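You operate a simulated robot arm through the tools that you are given. There is no shell and no other tool.

Carry out the task below with a simulated two-armed robot. There is one attempt and no reset: what you move stays moved.

## Task
Finish the half-tufted brush on the machine.
Fine: it lies on the pale handle rack; lay it in the nest, clamp it and fill rows 1 and 2 black with the hand lever; it stays clamped, the pusher bars stay down.

It is judged by the outcome, as a careful person would: the job done as asked, and still so three seconds after it is handed in. It fails if anything else is knocked over, pushed out of place, dropped, spilled or broken.

## Robot
Two 6-joint arms with two-finger grippers on one trunk that stands fixed in place. Base frame: the origin is at the foot of the trunk, x ahead of it, y to its left, z up; the work surface is at about z = 0.79. Units: m, rad, N and s.
The left shoulder is at [0.03, 0.178, 1.063], the right one opposite. With the tool pointing down near the work surface each hand reaches from about 0.54 to 0.8 m from the base axis, measured 20 degrees to its own side. Payload 2.54 kg a hand.
The TCP of each hand is the grasp point between the finger pads, 0.03 m short of the fingertips. In the tool frame z runs along the fingers and y along their closing line. The gripper opens to 0.116 m. The gripper's body begins 0.095 m behind the TCP.
Orientation is told as [roll, pitch, yaw] about the base's x, y, z axes, in that order, counted from this pose: with the fingers straight down and closing along the base's y, the tool's x points along the base's -x, its y along +y and its z along -z.

## Interface
- The arms move only by the tool nudge_tool. It takes "left_increments", "right_increments" or both (then of equal length, played together; a hand with none holds still); each is a list of rows, each a list of 7 numbers: the shift along the base's x, y, z in units of 300 mm (1.0 is 300 mm), then the turn, a rotation vector about the base's x, y, z in units of 60 degrees (1.0 is 60 degrees), then the gripper command, from -1 (fully open) to 1 (shut), values between in proportion. In form: [[x, y, z, ax, ay, az, claw], ...]. A call has 1 to 20 rows; each row is the pose to reach, as a shift and turn from the pose commanded when the call began. A call with a number of a shift or a turn outside -1 to 1 is refused whole. Rows are played at 5 a second. More than 0.05 m and 0.15 rad between two rows, or a gripper value outside its range, and nothing of the call is played. Where a pose cannot be reached the arm comes as near as it can. A force on the tool above 90 N (or 10 N above the force at the start of the call, whichever is more), or a blocked arm, ends the call early, and 0.2 s more pass. Each finger travels about 0.153 m/s and halts on what it meets, pressing with about 37 N; the grip force reading is that of the motor and also rises with nothing between the fingers. The clock runs only during rows and for 0.2 s after the last one: add rows that repeat a pose to give the fingers time. The reply holds the time, the measured pose of the TCP, the force on the tool along the base axes, the opening and the grip force, in the units named above and with some noise, with the torque about the TCP (base axes, N m) and any sound that the robot's microphone picked up.
- Cameras (640 x 400 px; columns grow to the right, rows downward): "scene" is now at [0.0479, -0.0001, 1.7868]; the picture's right is [0.01, -1.00, 0.00], its down [-0.75, -0.00, -0.66] and it looks along [0.66, 0.00, -0.75] (base axes); focal length 346 px, centre (320, 200). "left" rides on the left gripper at [0.069, 0.015, -0.122] in its tool frame; the picture's right is [-0.22, 0.98, 0.00], its down [-0.83, -0.18, -0.53] and it looks along [-0.52, -0.12, 0.85] (tool axes); focal length 251 px, centre (320, 200). "right" rides on the right gripper at [0.069, -0.015, -0.122] in its tool frame; the picture's right is [0.21, 0.98, 0.00], its down [-0.83, 0.18, -0.53] and it looks along [-0.52, 0.11, 0.85] (tool axes); focal length 251 px, centre (320, 200). There is no depth. A picture from a camera that has moved, and an enlarged one, comes with that camera's place and axes in the base frame and with its lens.
- grab_frame(camera): a new picture of that camera. No time passes.
- move_column(by): slides the trunk up (or, below 0, down) by that many m; the arms and the scene camera ride with it, the base frame stays. It gives what a move gives, with no picture.
- head_to(pan, tilt): turns the head with the scene camera to pan (to the left, within 2.496 rad either way) and tilt (down, from -0.506 to 1.204), counted from straight ahead of the robot. It gives what a move gives.
- zoom(camera, box): a new picture of the part [left, top, right, bottom] of that camera's present view, enlarged. No time passes.
- sign_off(): hands the job in; it is judged then, once.

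Places have to be worked out from the pictures, the camera data and where the tool is seen. Open the grippers and draw the arms clear of the work before you hand the job in, unless the task says otherwise.

The tools are called after "Request:" by a JSON object that holds its "name" and its "arguments". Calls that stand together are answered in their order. nudge_tool: Moves the arms, as the interface text tells. Its arguments: {"type":"object","properties":{"left_increments":{"type":"array","items":{"type":"array","items":{"type":"number"}}},"right_increments":{"type":"array","items":{"type":"array","items":{"type":"number"}}}},"required":[]} The other tools are called the same way: move_column (by) slides the trunk up or down; head_to (pan, tilt) turns the head that bears the scene camera; grab_frame (camera) takes a picture; zoom (camera, box) takes an enlarged picture of a part of a camera's view; sign_off () hands the job in.

At the start:

```text
time_s: 0.0
left_eef_pos: [0.4788, 0.2967, 1.2363]
left_tcp_rot: [-0.001, 0.0, 0.0]
left_wrist_force: [-0.1, -1.0, -0.8]
left_wrist_torque: [0.01, 0.01, -0.02]
left_opening: 0.116
left_grip_force: 0.0
right_eef_pos: [0.5759, -0.1411, 1.2577]
right_tcp_rot: [0.0, 0.002, 0.002]
right_wrist_force: [-0.8, 1.4, 1.0]
right_wrist_torque: [-0.02, 0.01, 0.0]
right_opening: 0.1158
right_grip_force: 0.0
trunk travel left (down, up): [-0.275, 0.265]
head pan, tilt: [0.005, 0.848]
```

scene: 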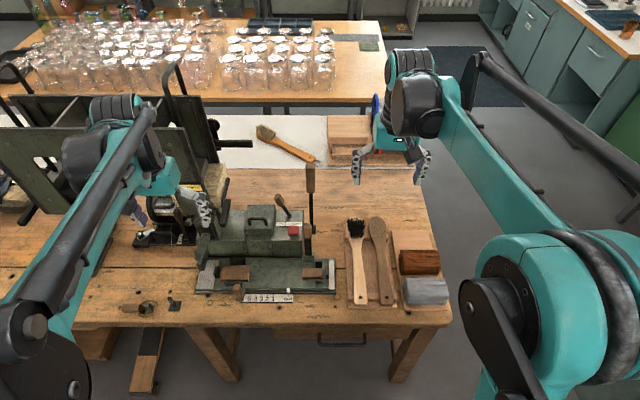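
right: 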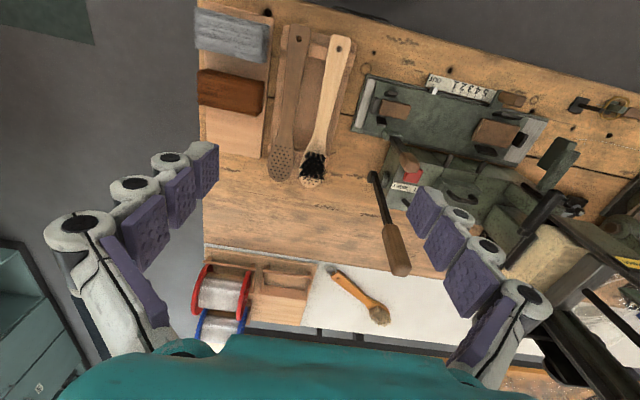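
left: 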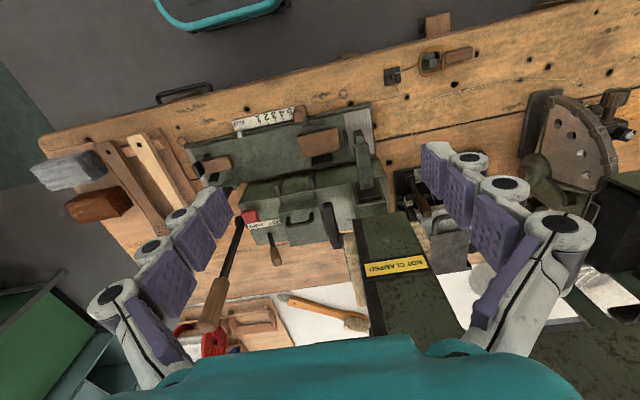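

I'll start by looking closely at the machine and the handle rack from the scene camera.

Request:
{"name": "zoom", "arguments": {"camera": "scene", "box": [120, 160, 340, 310]}}

Request:
{"name": "zoom", "arguments": {"camera": "scene", "box": [320, 190, 470, 310]}}

Request:
{"name": "zoom", "arguments": {"camera": "right", "box": [190, 0, 640, 280]}}

Request:
{"name": "zoom", "arguments": {"camera": "left", "box": [170, 80, 450, 300]}}

```text
2.67 times, centred on (230, 235) of scene
camera zoom: at [0.0479, -0.0001, 1.7868], right [0.01, -1.0, 0.0], down [-0.75, 0.0, -0.66], along [0.66, 0.0, -0.75], focal length 922 px, centre (560, 107)
```

zoom: 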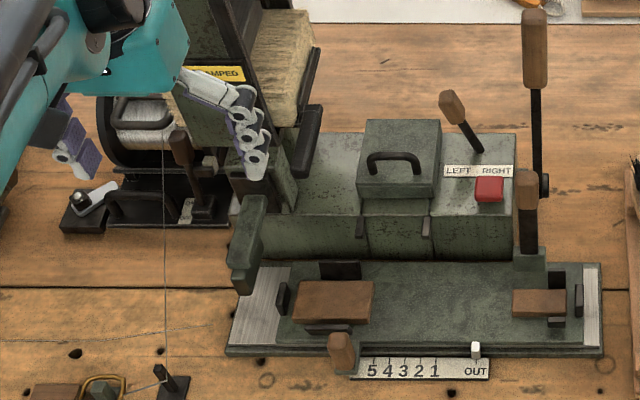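

```text
3.33 times, centred on (395, 250) of scene
camera zoom: at [0.0479, -0.0001, 1.7868], right [0.01, -1.0, 0.0], down [-0.75, 0.0, -0.66], along [0.66, 0.0, -0.75], focal length 1153 px, centre (70, 33)
```

zoom: 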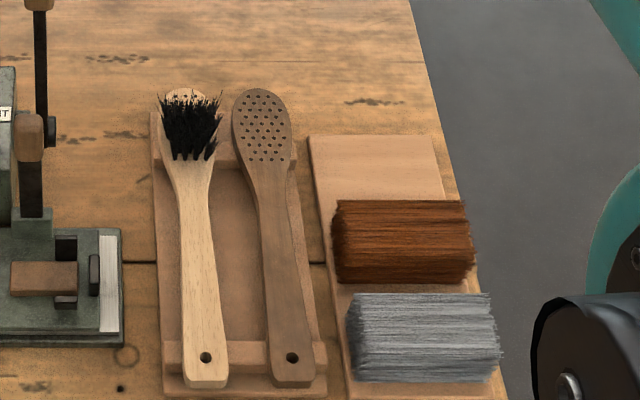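

```text
1.42 times, centred on (415, 140) of right
camera zoom: at [0.5069, -0.1582, 1.3792], right [-0.21, 0.98, 0.0], down [0.83, 0.18, 0.53], along [0.52, 0.11, -0.85], focal length 358 px, centre (185, 285)
```

zoom: 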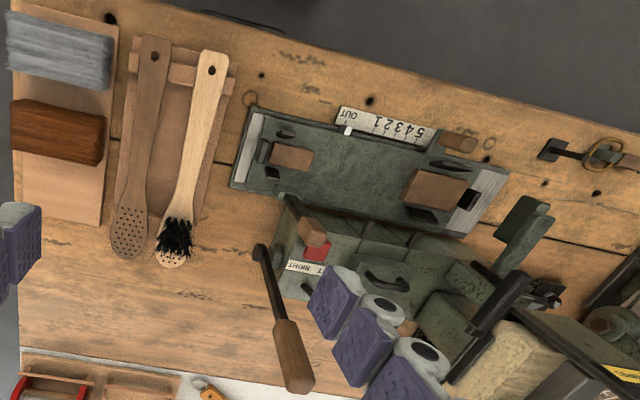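

```text
1.82 times, centred on (310, 190) of left
camera zoom: at [0.4079, 0.3133, 1.357], right [0.22, 0.98, 0.0], down [0.83, -0.18, 0.53], along [0.52, -0.12, -0.85], focal length 457 px, centre (338, 218)
```

zoom: 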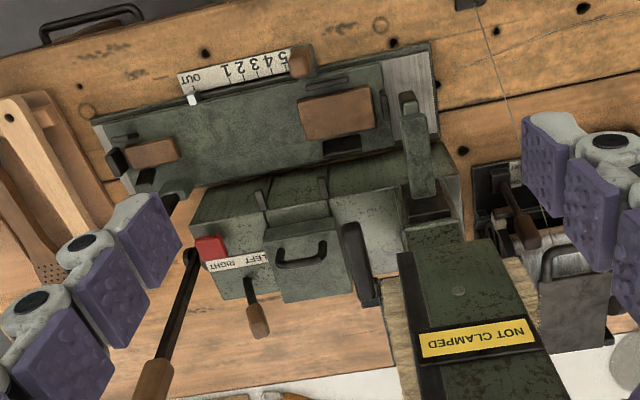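

The machine has an index scale (5..1, OUT), wooden clamps, a LEFT/RIGHT selector and levers. I'll inspect the labels and details further with zooms.

Request:
{"name": "zoom", "arguments": {"camera": "scene", "box": [190, 220, 345, 310]}}

Request:
{"name": "zoom", "arguments": {"camera": "scene", "box": [200, 160, 330, 240]}}

Request:
{"name": "zoom", "arguments": {"camera": "scene", "box": [0, 50, 260, 220]}}

Request:
{"name": "zoom", "arguments": {"camera": "left", "box": [380, 0, 640, 200]}}

Request:
{"name": "zoom", "arguments": {"camera": "scene", "box": [340, 205, 400, 255]}}

```text
4.13 times, centred on (268, 265) of scene
camera zoom: at [0.0479, -0.0001, 1.7868], right [0.01, -1.0, 0.0], down [-0.75, 0.0, -0.66], along [0.66, 0.0, -0.75], focal length 1428 px, centre (537, -68)
```

zoom: 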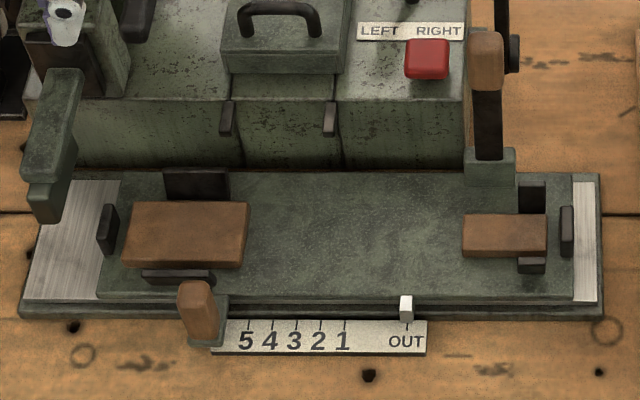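

```text
4.92 times, centred on (265, 200) of scene
camera zoom: at [0.0479, -0.0001, 1.7868], right [0.01, -1.0, 0.0], down [-0.75, 0.0, -0.66], along [0.66, 0.0, -0.75], focal length 1703 px, centre (591, 200)
```

zoom: 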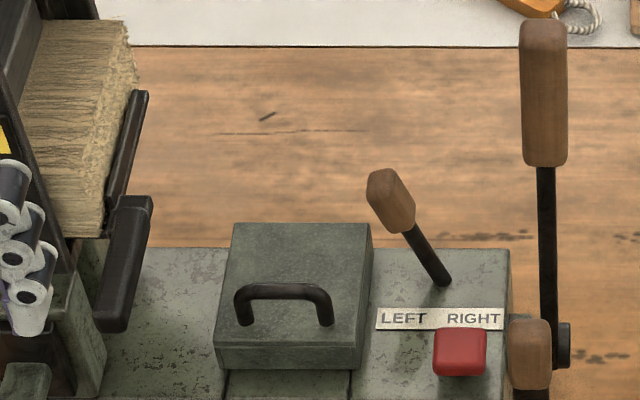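

```text
2.35 times, centred on (130, 135) of scene
camera zoom: at [0.0479, -0.0001, 1.7868], right [0.01, -1.0, 0.0], down [-0.75, 0.0, -0.66], along [0.66, 0.0, -0.75], focal length 814 px, centre (767, 353)
```

zoom: 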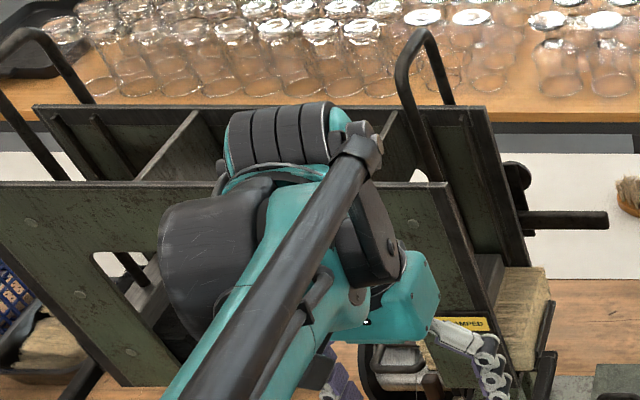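

```text
2.00 times, centred on (510, 100) of left
camera zoom: at [0.4079, 0.3133, 1.357], right [0.22, 0.98, 0.0], down [0.83, -0.18, 0.53], along [0.52, -0.12, -0.85], focal length 503 px, centre (-60, 400)
```

zoom: 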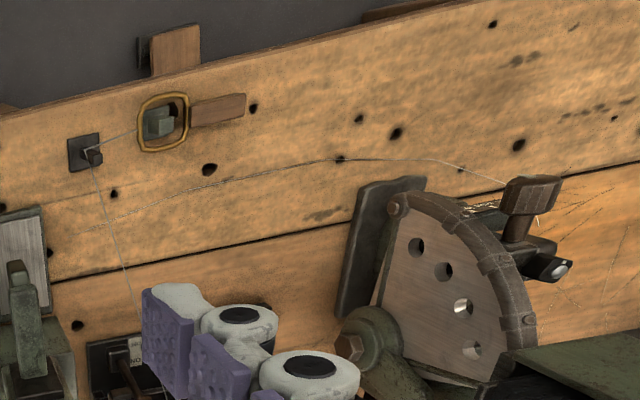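

```text
8.00 times, centred on (370, 230) of scene
camera zoom: at [0.0479, -0.0001, 1.7868], right [0.01, -1.0, 0.0], down [-0.75, 0.0, -0.66], along [0.66, 0.0, -0.75], focal length 2767 px, centre (-80, -40)
```

zoom: 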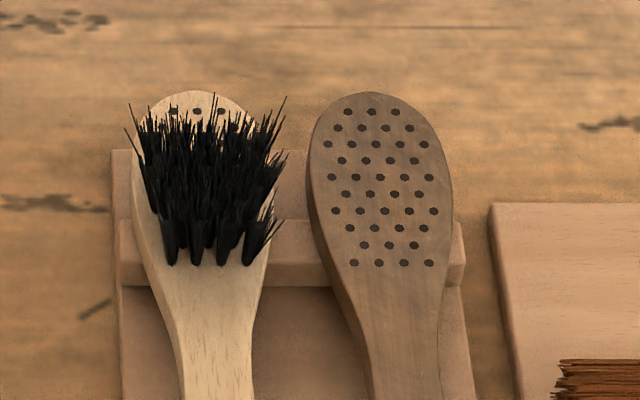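

The brush head (tip holes empty) seems meant to point left in the nest, with row 1 at the tip. The left arm blocks the machine's magazine side, so I'll move it outward and up and look again.

Request:
{"name": "nudge_tool", "arguments": {"left_increments": [[-0.1, 0.12, 0.05, 0, 0, 0, -1], [-0.2, 0.25, 0.1, 0, 0, 0, -1], [-0.3, 0.37, 0.15, 0, 0, 0, -1], [-0.4, 0.5, 0.2, 0, 0, 0, -1], [-0.4, 0.6, 0.2, 0, 0, 0, -1]]}}

Request:
{"name": "head_to", "arguments": {"pan": 0.3, "tilt": 0.8}}

Request:
{"name": "grab_frame", "arguments": {"camera": "scene"}}

Request:
{"name": "grab_frame", "arguments": {"camera": "left"}}

```text
refused: row 2 steps farther than a row can; nothing moved
```

```text
time_s: 0.8
left_eef_pos: [0.4789, 0.2974, 1.2364]
left_tcp_rot: [0.0, 0.0, 0.0]
left_wrist_force: [1.2, 1.0, -0.4]
left_wrist_torque: [0.03, 0.02, -0.02]
left_opening: 0.116
left_grip_force: 0.0
right_eef_pos: [0.5768, -0.1406, 1.2593]
right_tcp_rot: [0.001, 0.0, 0.0]
right_wrist_force: [0.7, 0.1, 0.0]
right_wrist_torque: [-0.04, 0.0, -0.02]
right_opening: 0.1159
right_grip_force: 0.0
trunk travel left (down, up): [-0.275, 0.265]
head pan, tilt: [0.3, 0.799]
```

```text
taken
camera scene: at [0.0467, 0.0233, 1.7906], right [0.29, -0.96, 0.0], down [-0.69, -0.21, -0.7], along [0.67, 0.21, -0.72], focal length 346 px, centre (320, 200)
```

scene: 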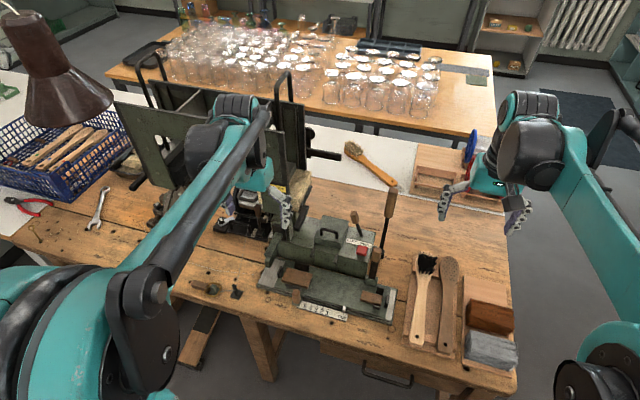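

```text
taken
camera left: at [0.4079, 0.3132, 1.357], right [0.22, 0.98, 0.0], down [0.83, -0.18, 0.53], along [0.52, -0.12, -0.85], focal length 251 px, centre (320, 200)
```

left: 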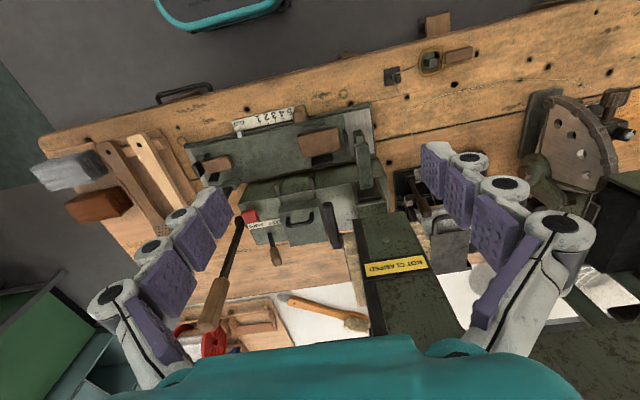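

Steps have to be below 50 mm; I'll repeat the move with smaller ones.

Request:
{"name": "nudge_tool", "arguments": {"left_increments": [[-0.08, 0.1, 0.05, 0, 0, 0, -1], [-0.16, 0.2, 0.1, 0, 0, 0, -1], [-0.24, 0.3, 0.15, 0, 0, 0, -1], [-0.32, 0.4, 0.2, 0, 0, 0, -1], [-0.4, 0.5, 0.25, 0, 0, 0, -1], [-0.4, 0.6, 0.25, 0, 0, 0, -1]]}}

Request:
{"name": "grab_frame", "arguments": {"camera": "scene"}}

Request:
{"name": "grab_frame", "arguments": {"camera": "left"}}

```text
time_s: 2.2
left_eef_pos: [0.3587, 0.478, 1.3108]
left_tcp_rot: [-0.001, 0.0, -0.001]
left_wrist_force: [0.6, -0.7, -0.4]
left_wrist_torque: [-0.04, 0.04, 0.01]
left_opening: 0.116
left_grip_force: 0.1
right_eef_pos: [0.5775, -0.1382, 1.2581]
right_tcp_rot: [-0.001, 0.0, 0.0]
right_wrist_force: [0.6, -0.2, 0.4]
right_wrist_torque: [-0.05, -0.01, 0.01]
right_opening: 0.1163
right_grip_force: 0.1
trunk travel left (down, up): [-0.275, 0.265]
head pan, tilt: [0.3, 0.799]
```

```text
taken
camera scene: at [0.0483, 0.0255, 1.7905], right [0.3, -0.96, 0.0], down [-0.69, -0.21, -0.7], along [0.67, 0.21, -0.72], focal length 346 px, centre (320, 200)
```

scene: 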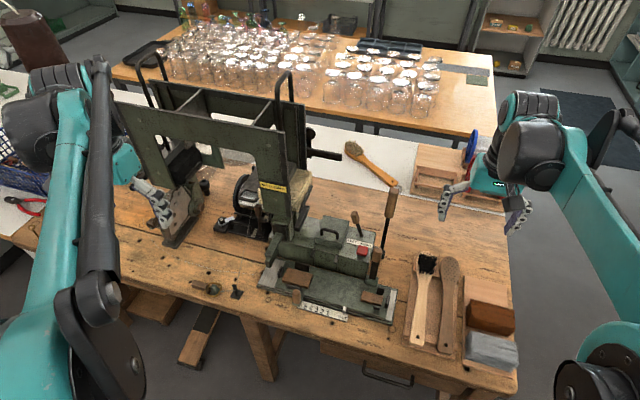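

```text
taken
camera left: at [0.289, 0.495, 1.4317], right [0.22, 0.98, 0.0], down [0.83, -0.18, 0.53], along [0.52, -0.12, -0.85], focal length 251 px, centre (320, 200)
```

left: 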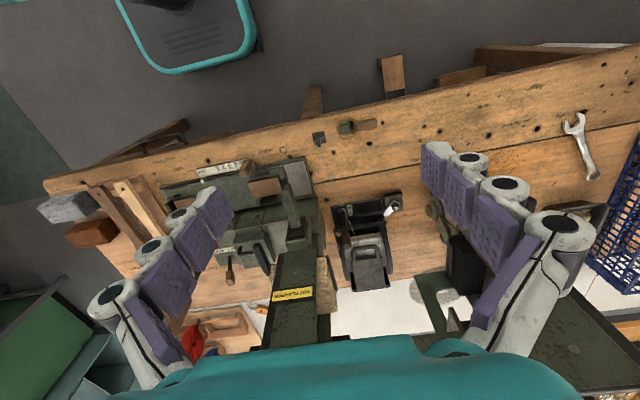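

Request:
{"name": "zoom", "arguments": {"camera": "scene", "box": [110, 60, 330, 260]}}

Request:
{"name": "zoom", "arguments": {"camera": "scene", "box": [210, 160, 420, 330]}}

Request:
{"name": "zoom", "arguments": {"camera": "left", "box": [160, 140, 440, 320]}}

```text
2.00 times, centred on (220, 160) of scene
camera zoom: at [0.0483, 0.0255, 1.7905], right [0.3, -0.96, 0.0], down [-0.69, -0.21, -0.7], along [0.67, 0.21, -0.72], focal length 692 px, centre (520, 280)
```

zoom: 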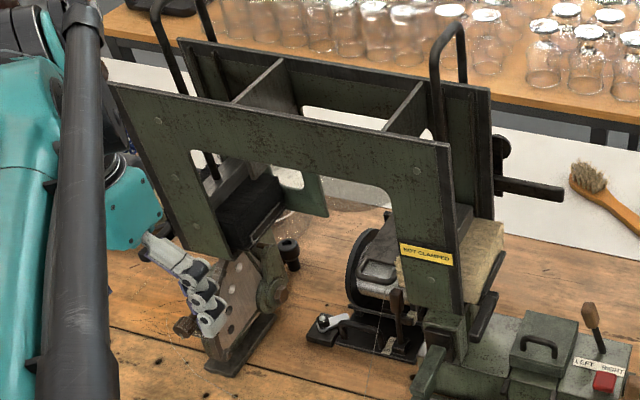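

```text
2.35 times, centred on (315, 245) of scene
camera zoom: at [0.0483, 0.0255, 1.7905], right [0.3, -0.96, 0.0], down [-0.69, -0.21, -0.7], along [0.67, 0.21, -0.72], focal length 814 px, centre (332, 94)
```

zoom: 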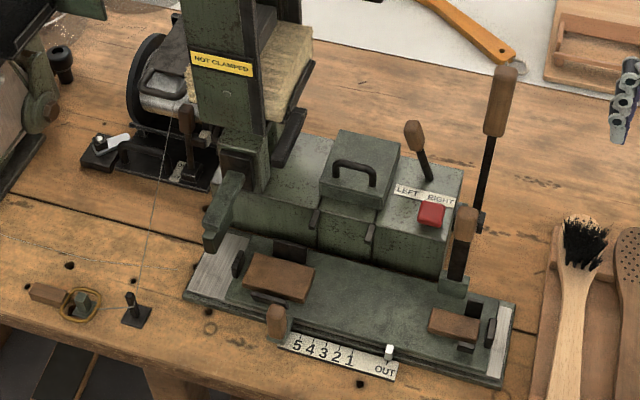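

```text
2.22 times, centred on (300, 230) of left
camera zoom: at [0.289, 0.495, 1.4317], right [0.22, 0.98, 0.0], down [0.83, -0.18, 0.53], along [0.52, -0.12, -0.85], focal length 559 px, centre (364, 133)
```

zoom: 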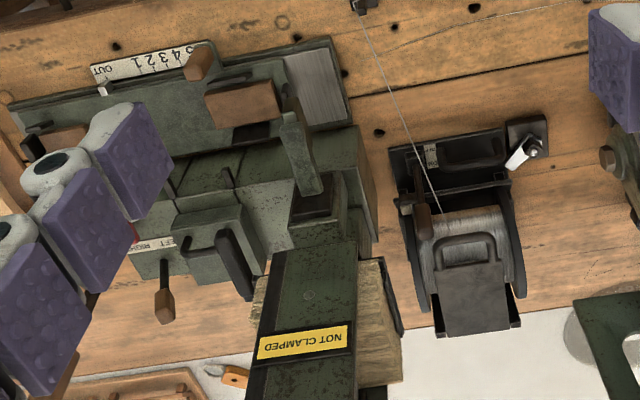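

Request:
{"name": "zoom", "arguments": {"camera": "scene", "box": [190, 110, 270, 170]}}

Request:
{"name": "zoom", "arguments": {"camera": "scene", "box": [140, 120, 240, 200]}}

Request:
{"name": "zoom", "arguments": {"camera": "scene", "box": [250, 170, 350, 240]}}

Request:
{"name": "zoom", "arguments": {"camera": "scene", "box": [310, 180, 410, 260]}}

Request:
{"name": "zoom", "arguments": {"camera": "scene", "box": [250, 250, 400, 330]}}

```text
6.67 times, centred on (230, 140) of scene
camera zoom: at [0.0483, 0.0255, 1.7905], right [0.3, -0.96, 0.0], down [-0.69, -0.21, -0.7], along [0.67, 0.21, -0.72], focal length 2306 px, centre (920, 600)
```

zoom: 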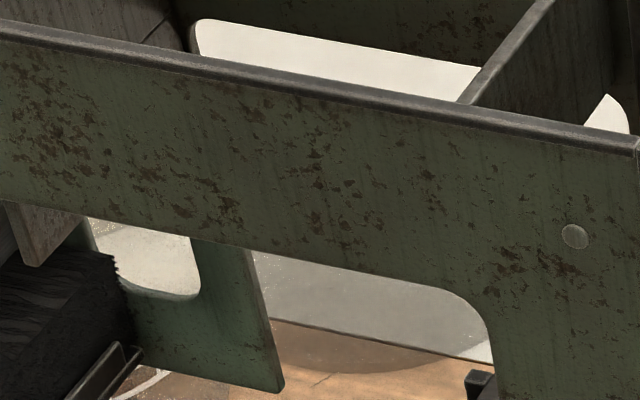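

```text
5.00 times, centred on (190, 160) of scene
camera zoom: at [0.0483, 0.0255, 1.7905], right [0.3, -0.96, 0.0], down [-0.69, -0.21, -0.7], along [0.67, 0.21, -0.72], focal length 1730 px, centre (970, 400)
```

zoom: 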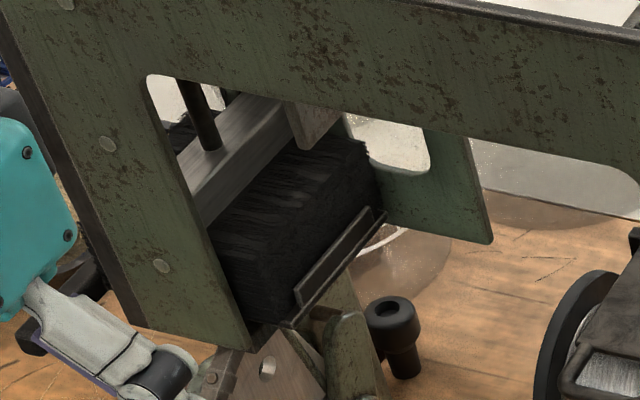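

```text
5.71 times, centred on (300, 205) of scene
camera zoom: at [0.0483, 0.0255, 1.7905], right [0.3, -0.96, 0.0], down [-0.69, -0.21, -0.7], along [0.67, 0.21, -0.72], focal length 1977 px, centre (434, 171)
```

zoom: 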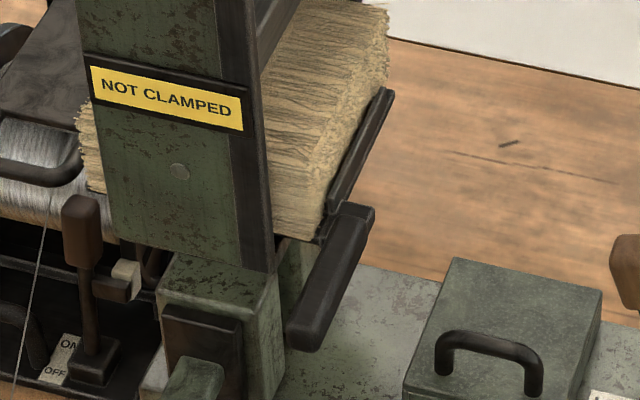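

```text
5.00 times, centred on (360, 220) of scene
camera zoom: at [0.0483, 0.0255, 1.7905], right [0.3, -0.96, 0.0], down [-0.69, -0.21, -0.7], along [0.67, 0.21, -0.72], focal length 1730 px, centre (120, 100)
```

zoom: 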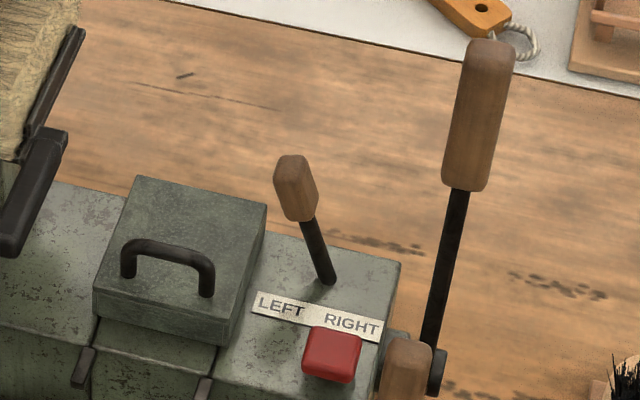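

```text
4.27 times, centred on (325, 290) of scene
camera zoom: at [0.0483, 0.0255, 1.7905], right [0.3, -0.96, 0.0], down [-0.69, -0.21, -0.7], along [0.67, 0.21, -0.72], focal length 1476 px, centre (299, -184)
```

zoom: 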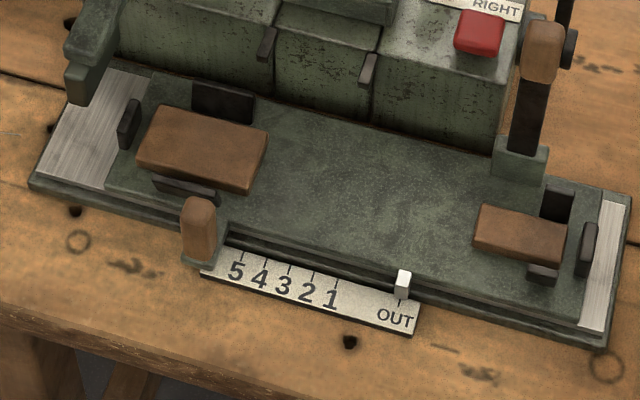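

The left magazine holds black stock, the right one straw, and the selector leans towards LEFT. I'll bring the right hand camera closer to see the nest, the clamp lever and the brush.

Request:
{"name": "nudge_tool", "arguments": {"right_increments": [[-0.1, 0.08, -0.07, 0, 0, 0, -1], [-0.2, 0.16, -0.14, 0, 0, 0, -1], [-0.3, 0.24, -0.21, 0, 0, 0, -1], [-0.4, 0.32, -0.28, 0, 0, 0, -1], [-0.45, 0.42, -0.38, 0, 0, 0, -1], [-0.45, 0.5, -0.45, 0, 0, 0, -1]]}}

Request:
{"name": "grab_frame", "arguments": {"camera": "right"}}

Request:
{"name": "grab_frame", "arguments": {"camera": "scene"}}

```text
time_s: 3.6
left_eef_pos: [0.36, 0.4778, 1.3111]
left_tcp_rot: [-0.003, 0.0, -0.001]
left_wrist_force: [-0.7, 0.1, -0.7]
left_wrist_torque: [-0.01, 0.0, -0.04]
left_opening: 0.1158
left_grip_force: 0.1
right_eef_pos: [0.4419, 0.0086, 1.1223]
right_tcp_rot: [0.001, 0.0, 0.001]
right_wrist_force: [0.2, 0.1, -0.5]
right_wrist_torque: [0.0, -0.02, -0.02]
right_opening: 0.1161
right_grip_force: 0.1
trunk travel left (down, up): [-0.275, 0.265]
head pan, tilt: [0.3, 0.799]
```

```text
taken
camera right: at [0.3728, -0.0081, 1.2432], right [-0.21, 0.98, 0.0], down [0.83, 0.18, 0.53], along [0.52, 0.11, -0.85], focal length 251 px, centre (320, 200)
```

right: 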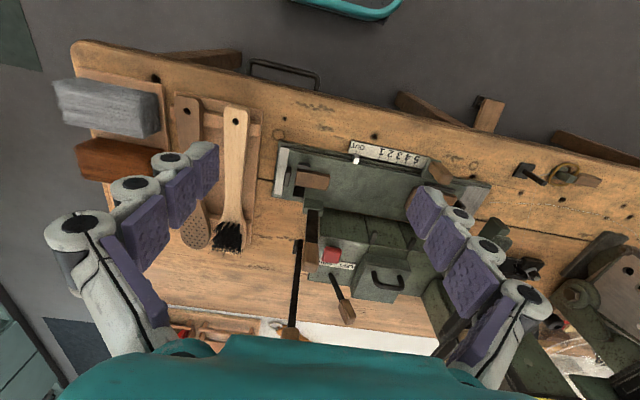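

```text
taken
camera scene: at [0.0474, 0.0247, 1.7906], right [0.3, -0.96, 0.0], down [-0.69, -0.21, -0.7], along [0.67, 0.21, -0.72], focal length 346 px, centre (320, 200)
```

scene: 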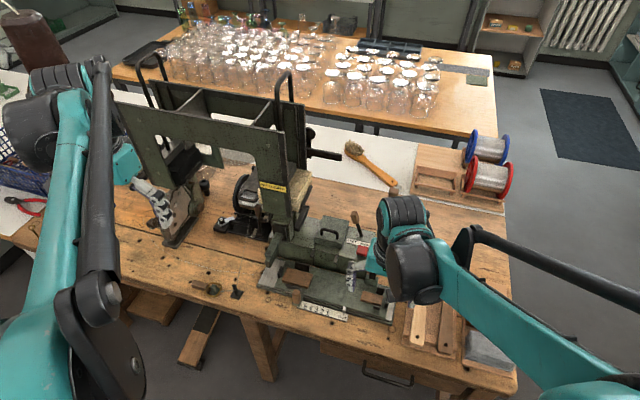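

Request:
{"name": "zoom", "arguments": {"camera": "right", "box": [270, 130, 510, 280]}}

Request:
{"name": "zoom", "arguments": {"camera": "right", "box": [170, 90, 290, 260]}}

Request:
{"name": "zoom", "arguments": {"camera": "right", "box": [280, 210, 400, 330]}}

Request:
{"name": "zoom", "arguments": {"camera": "scene", "box": [190, 170, 290, 250]}}

Request:
{"name": "zoom", "arguments": {"camera": "scene", "box": [190, 270, 250, 310]}}

```text
2.67 times, centred on (390, 205) of right
camera zoom: at [0.3728, -0.0081, 1.2432], right [-0.21, 0.98, 0.0], down [0.83, 0.18, 0.53], along [0.52, 0.11, -0.85], focal length 670 px, centre (133, 187)
```

zoom: 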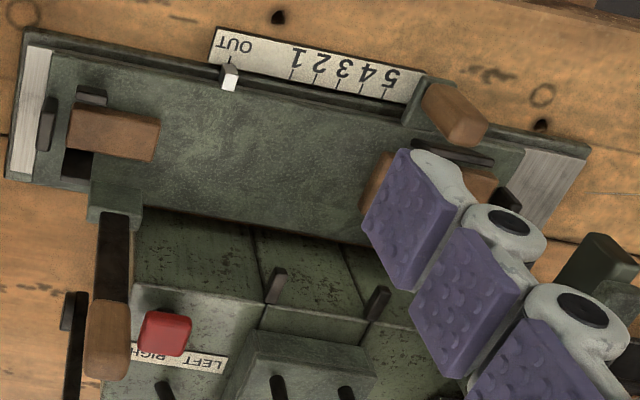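

```text
2.35 times, centred on (230, 175) of right
camera zoom: at [0.3728, -0.0081, 1.2432], right [-0.21, 0.98, 0.0], down [0.83, 0.18, 0.53], along [0.52, 0.11, -0.85], focal length 592 px, centre (532, 259)
```

zoom: 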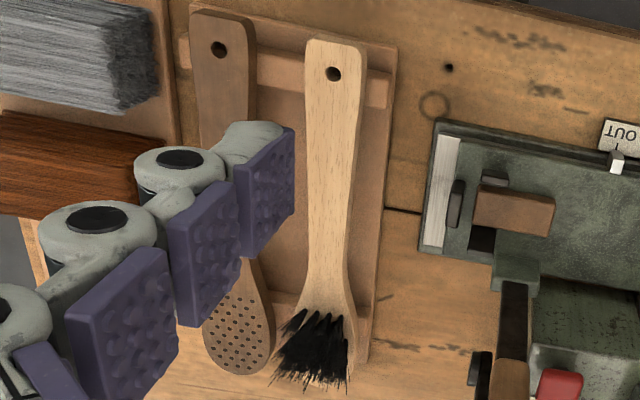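

```text
3.33 times, centred on (340, 270) of right
camera zoom: at [0.3728, -0.0081, 1.2432], right [-0.21, 0.98, 0.0], down [0.83, 0.18, 0.53], along [0.52, 0.11, -0.85], focal length 838 px, centre (253, -33)
```

zoom: 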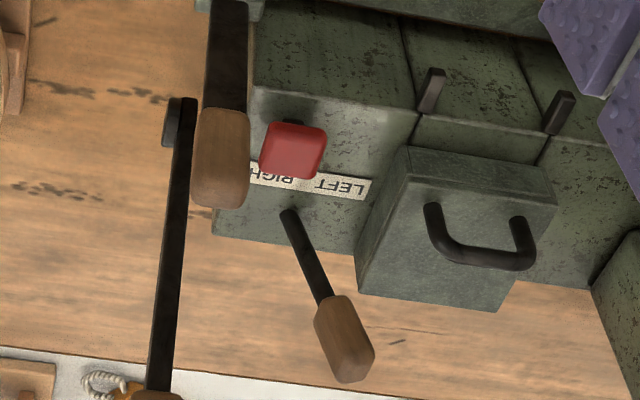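

```text
5.00 times, centred on (240, 210) of scene
camera zoom: at [0.0474, 0.0247, 1.7906], right [0.3, -0.96, 0.0], down [-0.69, -0.21, -0.7], along [0.67, 0.21, -0.72], focal length 1730 px, centre (720, 150)
```

zoom: 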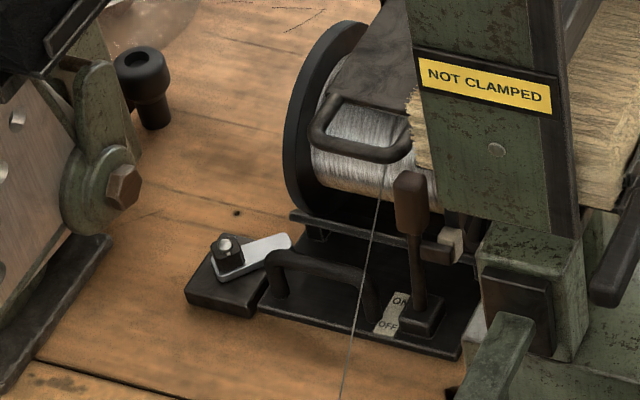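

```text
10.00 times, centred on (220, 290) of scene
camera zoom: at [0.0474, 0.0247, 1.7906], right [0.3, -0.96, 0.0], down [-0.69, -0.21, -0.7], along [0.67, 0.21, -0.72], focal length 3459 px, centre (1320, -700)
```

zoom: 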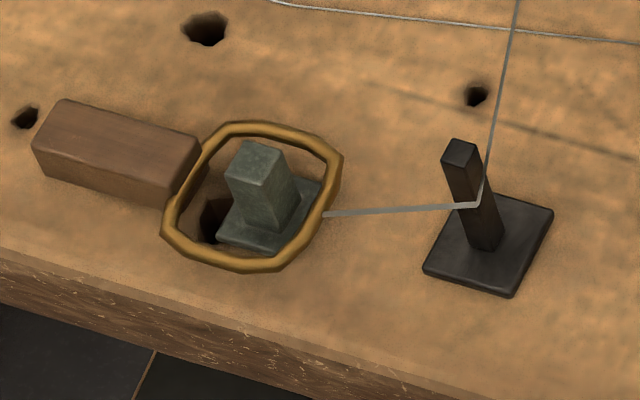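

The clamp lever stands nearly upright behind the right block; the carriage grip is front-left. I'll shift the right camera to look straight onto the nest.

Request:
{"name": "nudge_tool", "arguments": {"right_increments": [[0, 0.15, 0, 0, 0, 0, -1], [0, 0.3, -0.05, 0, 0, 0, -1], [0, 0.42, -0.12, 0, 0, 0, -1], [0, 0.42, -0.2, 0, 0, 0, -1]]}}

Request:
{"name": "grab_frame", "arguments": {"camera": "right"}}

Request:
{"name": "zoom", "arguments": {"camera": "right", "box": [200, 60, 480, 260]}}

```text
time_s: 4.6
left_eef_pos: [0.3585, 0.478, 1.3115]
left_tcp_rot: [0.0, 0.0, -0.002]
left_wrist_force: [0.0, -0.6, 0.0]
left_wrist_torque: [0.02, -0.04, 0.02]
left_opening: 0.116
left_grip_force: 0.0
right_eef_pos: [0.4405, 0.136, 1.0599]
right_tcp_rot: [-0.002, 0.0, -0.001]
right_wrist_force: [0.2, -1.1, -0.9]
right_wrist_torque: [0.01, -0.01, -0.03]
right_opening: 0.1159
right_grip_force: 0.1
trunk travel left (down, up): [-0.275, 0.265]
head pan, tilt: [0.3, 0.799]
```

```text
taken
camera right: at [0.371, 0.1188, 1.1812], right [-0.21, 0.98, 0.0], down [0.83, 0.18, 0.53], along [0.52, 0.11, -0.85], focal length 251 px, centre (320, 200)
```

right: 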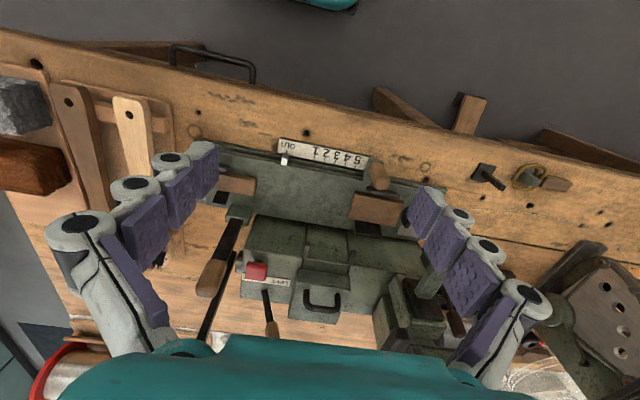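

```text
2.00 times, centred on (340, 160) of right
camera zoom: at [0.371, 0.1188, 1.1812], right [-0.21, 0.98, 0.0], down [0.83, 0.18, 0.53], along [0.52, 0.11, -0.85], focal length 503 px, centre (280, 280)
```

zoom: 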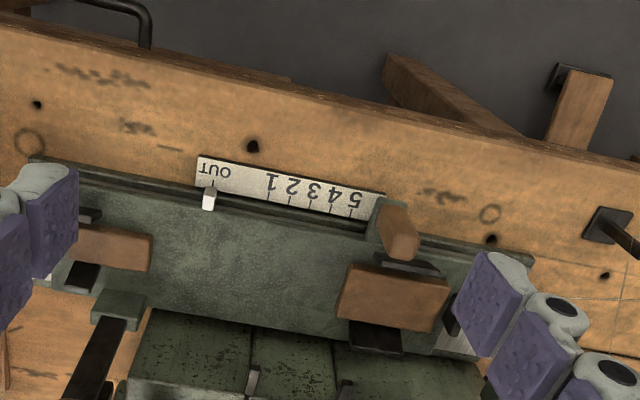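

Depth is ill-conditioned from the top-down views. I'll pitch the right hand so its camera looks more horizontally at the nest for heights.

Request:
{"name": "nudge_tool", "arguments": {"right_increments": [[-0.08, 0, 0, 0, -0.14, 0, -1], [-0.16, 0, 0, 0, -0.28, 0, -1], [-0.24, 0, -0.05, 0, -0.42, 0, -1], [-0.24, 0, -0.1, 0, -0.56, 0, -1], [-0.24, 0, -0.15, 0, -0.7, 0, -1], [-0.24, 0, -0.15, 0, -0.7, 0, -1]]}}

Request:
{"name": "grab_frame", "arguments": {"camera": "right"}}

```text
time_s: 6.0
left_eef_pos: [0.3588, 0.4757, 1.3105]
left_tcp_rot: [-0.001, 0.0, -0.002]
left_wrist_force: [0.2, -0.4, 0.5]
left_wrist_torque: [0.04, 0.0, 0.02]
left_opening: 0.1162
left_grip_force: 0.1
right_eef_pos: [0.3709, 0.1395, 1.0252]
right_tcp_rot: [0.0, -0.732, -0.001]
right_wrist_force: [0.1, 0.2, 0.6]
right_wrist_torque: [-0.03, 0.02, 0.02]
right_opening: 0.1162
right_grip_force: 0.0
right hand out of reach, approached as far as the arm can: row 5, 6
trunk travel left (down, up): [-0.275, 0.265]
head pan, tilt: [0.3, 0.799]
```

```text
taken
camera right: at [0.2374, 0.1223, 1.0689], right [-0.16, 0.98, -0.14], down [0.26, 0.18, 0.95], along [0.95, 0.11, -0.28], focal length 251 px, centre (320, 200)
```

right: 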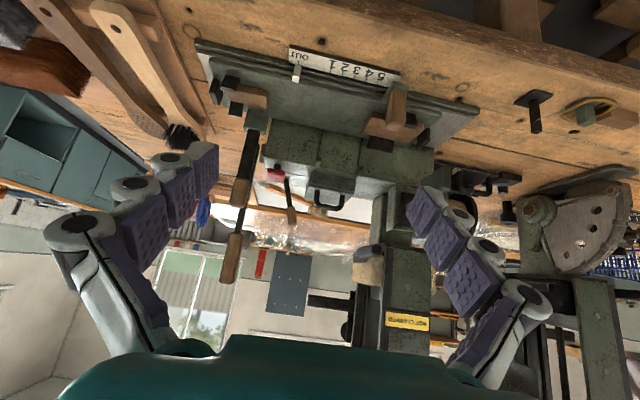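

Request:
{"name": "zoom", "arguments": {"camera": "right", "box": [190, 30, 490, 220]}}

Request:
{"name": "zoom", "arguments": {"camera": "right", "box": [200, 60, 320, 140]}}

Request:
{"name": "zoom", "arguments": {"camera": "right", "box": [340, 60, 480, 150]}}

Request:
{"name": "zoom", "arguments": {"camera": "right", "box": [200, 120, 360, 300]}}

Request:
{"name": "zoom", "arguments": {"camera": "right", "box": [30, 0, 230, 160]}}

```text
2.11 times, centred on (340, 125) of right
camera zoom: at [0.2374, 0.1223, 1.0689], right [-0.16, 0.98, -0.14], down [0.26, 0.18, 0.95], along [0.95, 0.11, -0.28], focal length 529 px, centre (278, 358)
```

zoom: 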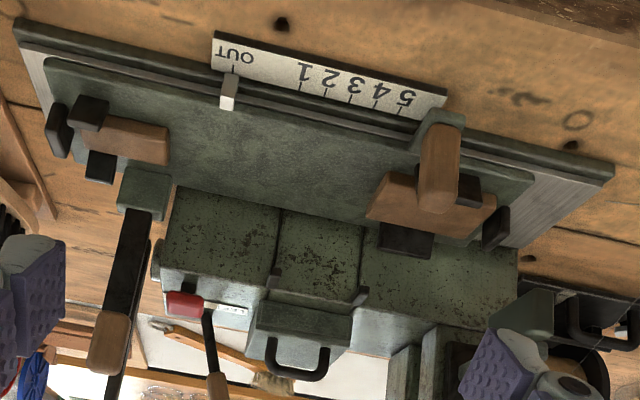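

```text
5.00 times, centred on (260, 100) of right
camera zoom: at [0.2374, 0.1223, 1.0689], right [-0.16, 0.98, -0.14], down [0.26, 0.18, 0.95], along [0.95, 0.11, -0.28], focal length 1257 px, centre (620, 700)
```

zoom: 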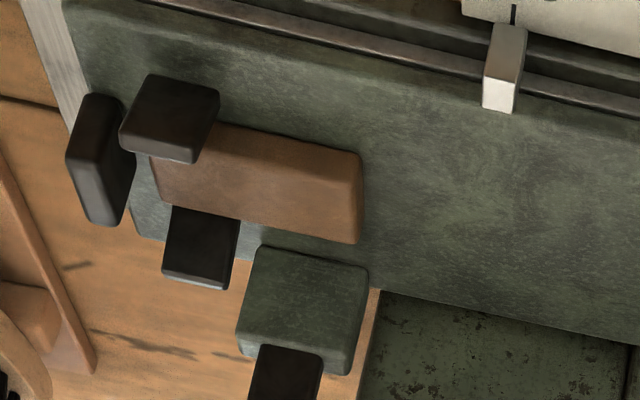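

```text
4.44 times, centred on (410, 105) of right
camera zoom: at [0.2374, 0.1223, 1.0689], right [-0.16, 0.98, -0.14], down [0.26, 0.18, 0.95], along [0.95, 0.11, -0.28], focal length 1118 px, centre (-80, 622)
```

zoom: 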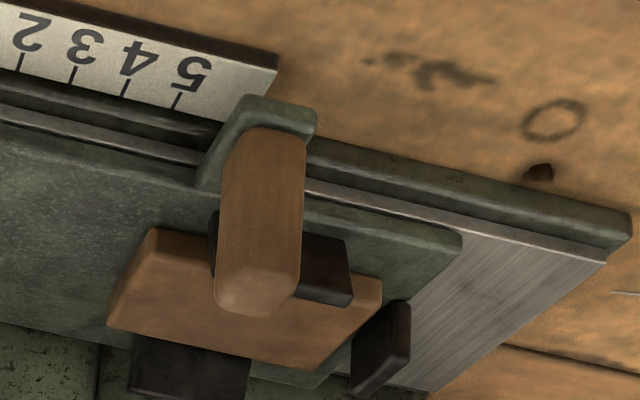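

```text
2.22 times, centred on (280, 210) of right
camera zoom: at [0.2374, 0.1223, 1.0689], right [-0.16, 0.98, -0.14], down [0.26, 0.18, 0.95], along [0.95, 0.11, -0.28], focal length 559 px, centre (409, 178)
```

zoom: 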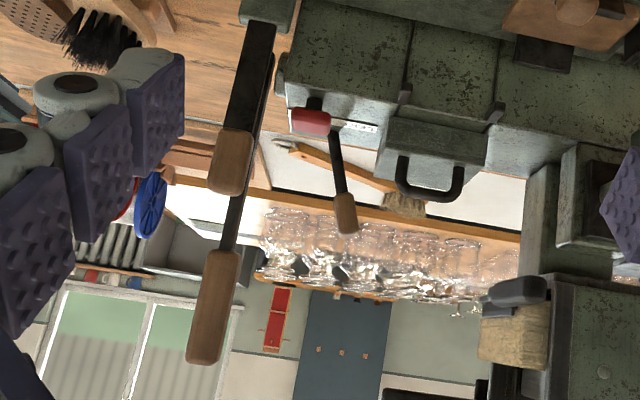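

```text
2.50 times, centred on (130, 80) of right
camera zoom: at [0.2374, 0.1223, 1.0689], right [-0.16, 0.98, -0.14], down [0.26, 0.18, 0.95], along [0.95, 0.11, -0.28], focal length 629 px, centre (795, 500)
```

zoom: 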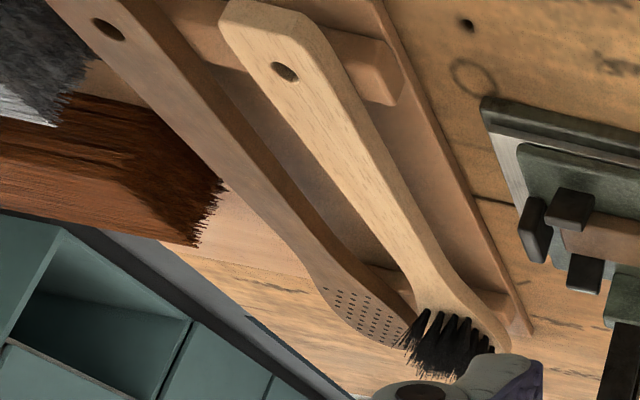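

The oblique view gives good triangulation: block tops at z≈0.81, nest axis x≈0.596, end stops at y≈-0.015 and 0.32 (brush length ≈0.335, lying at y≈-0.121, x 0.48–0.815). I return the right hand to vertical and go above the brush to check it.

Request:
{"name": "nudge_tool", "arguments": {"right_increments": [[0.03, -0.08, 0.06, 0, 0.12, 0, -1], [0.08, -0.18, 0.12, 0, 0.24, 0, -1], [0.14, -0.28, 0.18, 0, 0.36, 0, -1], [0.2, -0.4, 0.2, 0, 0.48, 0, -1], [0.26, -0.52, 0.2, 0, 0.6, 0, -1], [0.34, -0.64, 0.2, 0, 0.7, 0, -1], [0.44, -0.75, 0.2, 0, 0.7, 0, -1], [0.5, -0.87, 0.15, 0, 0.7, 0, -1], [0.5, -0.87, 0.05, 0, 0.7, 0, -1]]}}

Request:
{"name": "grab_frame", "arguments": {"camera": "right"}}

Request:
{"name": "zoom", "arguments": {"camera": "right", "box": [200, 40, 440, 190]}}

```text
time_s: 8.0
left_eef_pos: [0.3582, 0.477, 1.311]
left_tcp_rot: [-0.002, -0.001, 0.0]
left_wrist_force: [-0.2, 0.2, -0.3]
left_wrist_torque: [-0.01, 0.04, 0.0]
left_opening: 0.1161
left_grip_force: 0.0
right_eef_pos: [0.523, -0.121, 1.0387]
right_tcp_rot: [0.001, 0.0, -0.001]
right_wrist_force: [0.2, 0.5, -0.6]
right_wrist_torque: [0.01, 0.02, 0.0]
right_opening: 0.1158
right_grip_force: 0.0
trunk travel left (down, up): [-0.275, 0.265]
head pan, tilt: [0.3, 0.799]
```

```text
taken
camera right: at [0.4533, -0.138, 1.1599], right [-0.21, 0.98, 0.0], down [0.83, 0.18, 0.53], along [0.52, 0.11, -0.85], focal length 251 px, centre (320, 200)
```

right: 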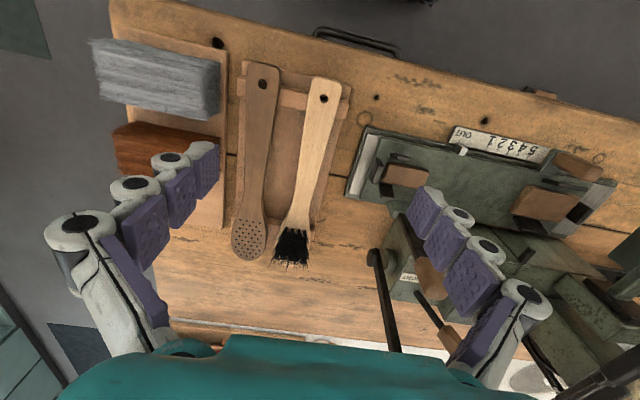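

```text
2.67 times, centred on (320, 115) of right
camera zoom: at [0.4533, -0.138, 1.1599], right [-0.21, 0.98, 0.0], down [0.83, 0.18, 0.53], along [0.52, 0.11, -0.85], focal length 670 px, centre (320, 427)
```

zoom: 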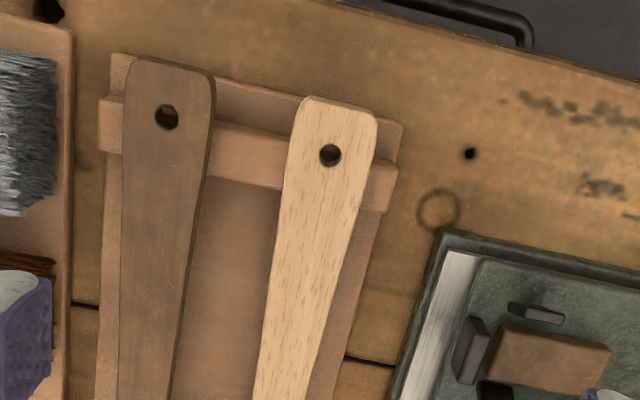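

Brush handle top is at z≈0.82, y≈-0.121, ends x≈0.486 and 0.824. I move over its middle (x≈0.655) with the fingers partly closed and come down to z≈0.90.

Request:
{"name": "nudge_tool", "arguments": {"right_increments": [[0.15, 0, 0, 0, 0, 0, -0.2], [0.3, 0, 0, 0, 0, 0, -0.2], [0.44, 0, -0.05, 0, 0, 0, -0.2], [0.44, 0, -0.2, 0, 0, 0, -0.2], [0.44, 0, -0.35, 0, 0, 0, -0.2], [0.44, 0, -0.46, 0, 0, 0, -0.2], [0.44, 0, -0.46, 0, 0, 0, -0.2]]}}

Request:
{"name": "grab_frame", "arguments": {"camera": "right"}}

Request:
{"name": "head_to", "arguments": {"pan": 0.0, "tilt": 0.85}}

Request:
{"name": "zoom", "arguments": {"camera": "scene", "box": [300, 180, 460, 320]}}

```text
time_s: 9.6
left_eef_pos: [0.3577, 0.478, 1.3115]
left_tcp_rot: [-0.001, -0.002, 0.001]
left_wrist_force: [-0.3, -0.2, -0.9]
left_wrist_torque: [-0.01, -0.01, 0.02]
left_opening: 0.116
left_grip_force: 0.2
right_eef_pos: [0.652, -0.122, 0.9026]
right_tcp_rot: [0.0, -0.001, 0.0]
right_wrist_force: [-0.7, -1.0, -0.4]
right_wrist_torque: [-0.02, -0.02, 0.01]
right_opening: 0.0695
right_grip_force: 0.2
trunk travel left (down, up): [-0.275, 0.265]
head pan, tilt: [0.3, 0.799]
```

```text
taken
camera right: at [0.5831, -0.1401, 1.0236], right [-0.21, 0.98, 0.0], down [0.83, 0.18, 0.53], along [0.52, 0.11, -0.85], focal length 251 px, centre (320, 200)
```

right: 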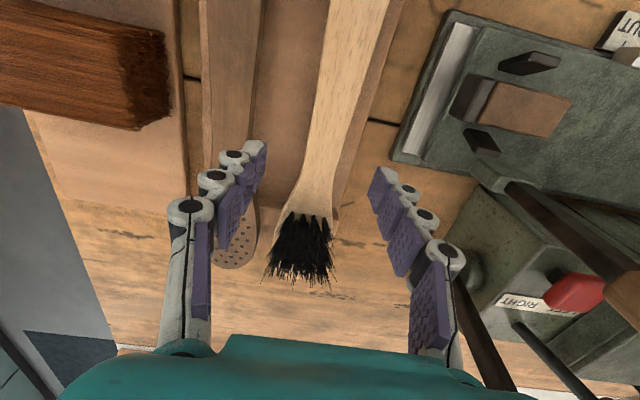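

```text
time_s: 10.4
left_eef_pos: [0.3582, 0.4779, 1.311]
left_tcp_rot: [0.0, 0.0, -0.001]
left_wrist_force: [-0.3, 0.2, 0.3]
left_wrist_torque: [0.04, -0.01, 0.04]
left_opening: 0.1162
left_grip_force: 0.1
right_eef_pos: [0.6538, -0.1231, 0.9024]
right_tcp_rot: [-0.001, 0.0, 0.0]
right_wrist_force: [0.0, 0.0, 0.1]
right_wrist_torque: [-0.03, 0.02, -0.01]
right_opening: 0.0696
right_grip_force: 0.0
trunk travel left (down, up): [-0.275, 0.265]
head pan, tilt: [0.0, 0.85]
```

```text
2.86 times, centred on (380, 250) of scene
camera zoom: at [0.0477, -0.0003, 1.7866], right [0.0, -1.0, 0.0], down [-0.75, 0.0, -0.66], along [0.66, 0.0, -0.75], focal length 988 px, centre (149, 57)
```

zoom: 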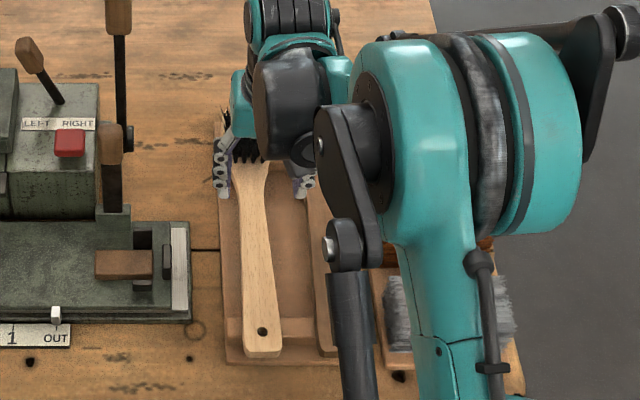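

Request:
{"name": "zoom", "arguments": {"camera": "right", "box": [180, 60, 460, 300]}}

```text
1.67 times, centred on (320, 180) of right
camera zoom: at [0.5835, -0.14, 1.0237], right [-0.21, 0.98, 0.0], down [0.83, 0.18, 0.53], along [0.52, 0.11, -0.85], focal length 419 px, centre (320, 233)
```

zoom: 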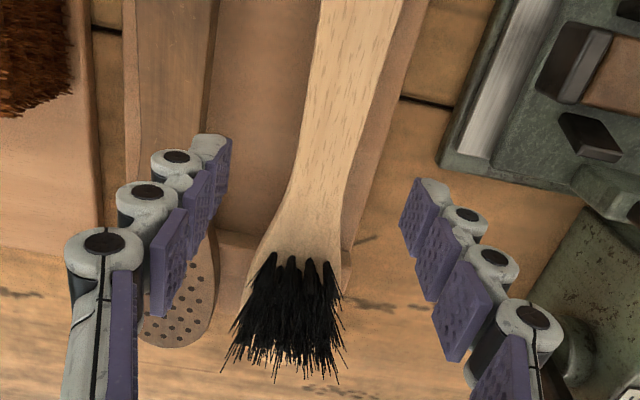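

The grip spot projects onto the narrow part of the pale handle and the fingers clear the dark brush. I lower to TCP z≈0.838 still open.

Request:
{"name": "nudge_tool", "arguments": {"right_increments": [[0, 0.005, -0.1, 0, 0, 0, -0.2], [0, 0.005, -0.17, 0, 0, 0, -0.2], [0, 0.005, -0.215, 0, 0, 0, -0.2], [0, 0.005, -0.215, 0, 0, 0, -0.2]]}}

Request:
{"name": "zoom", "arguments": {"camera": "right", "box": [180, 60, 460, 300]}}

Request:
{"name": "zoom", "arguments": {"camera": "scene", "box": [330, 200, 430, 280]}}

```text
time_s: 11.4
left_eef_pos: [0.3575, 0.478, 1.3109]
left_tcp_rot: [0.0, 0.001, 0.0]
left_wrist_force: [0.5, -0.8, -0.1]
left_wrist_torque: [0.03, -0.02, 0.0]
left_opening: 0.1161
left_grip_force: 0.0
right_eef_pos: [0.6534, -0.121, 0.8399]
right_tcp_rot: [0.0, -0.002, 0.0]
right_wrist_force: [-0.4, 0.4, 0.1]
right_wrist_torque: [0.01, -0.02, 0.0]
right_opening: 0.0697
right_grip_force: 0.0
trunk travel left (down, up): [-0.275, 0.265]
head pan, tilt: [0.0, 0.85]
```

```text
1.67 times, centred on (320, 180) of right
camera zoom: at [0.5839, -0.1379, 0.9601], right [-0.21, 0.98, 0.0], down [0.83, 0.18, 0.53], along [0.52, 0.11, -0.85], focal length 419 px, centre (320, 233)
```

zoom: 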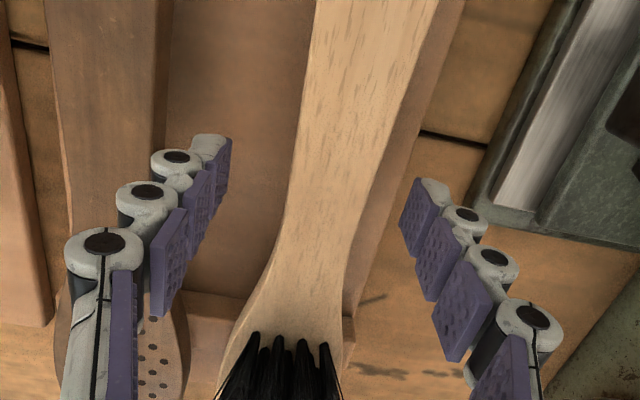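

```text
5.00 times, centred on (380, 240) of scene
camera zoom: at [0.0475, -0.0004, 1.7867], right [0.0, -1.0, 0.0], down [-0.75, 0.0, -0.66], along [0.66, 0.0, -0.75], focal length 1730 px, centre (20, 0)
```

zoom: 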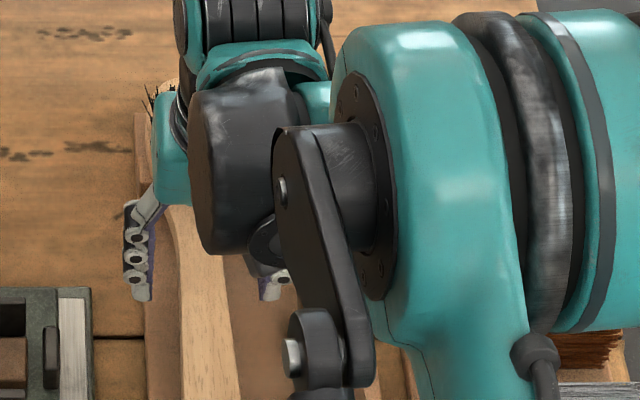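

No contact yet with tips at z≈0.81. I go 6 mm lower and close.

Request:
{"name": "nudge_tool", "arguments": {"right_increments": [[0, 0, -0.01, 0, 0, 0, -0.2], [0, 0, -0.02, 0, 0, 0, -0.2], [0, 0, -0.02, 0, 0, 0, 0.3], [0, 0, -0.02, 0, 0, 0, 0.8], [0, 0, -0.02, 0, 0, 0, 1], [0, 0, -0.02, 0, 0, 0, 1]]}}

Request:
{"name": "grab_frame", "arguments": {"camera": "right"}}

```text
time_s: 12.8
left_eef_pos: [0.3584, 0.4764, 1.3127]
left_tcp_rot: [0.001, -0.001, -0.001]
left_wrist_force: [0.7, -0.2, -1.2]
left_wrist_torque: [-0.01, 0.0, 0.02]
left_opening: 0.1161
left_grip_force: 0.0
right_eef_pos: [0.6525, -0.1201, 0.8329]
right_tcp_rot: [-0.001, 0.0, -0.001]
right_wrist_force: [-0.8, -0.1, 0.1]
right_wrist_torque: [0.07, 0.0, 0.14]
right_opening: 0.0314
right_grip_force: 37.2
trunk travel left (down, up): [-0.275, 0.265]
head pan, tilt: [0.0, 0.85]
```

```text
taken
camera right: at [0.5842, -0.1378, 0.9543], right [-0.21, 0.98, 0.0], down [0.83, 0.18, 0.53], along [0.52, 0.11, -0.85], focal length 251 px, centre (320, 200)
```

right: 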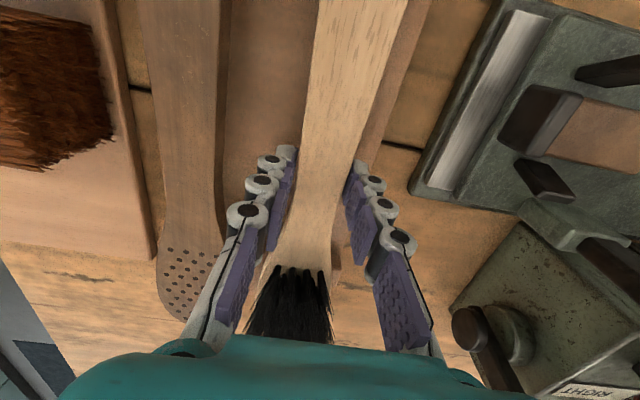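

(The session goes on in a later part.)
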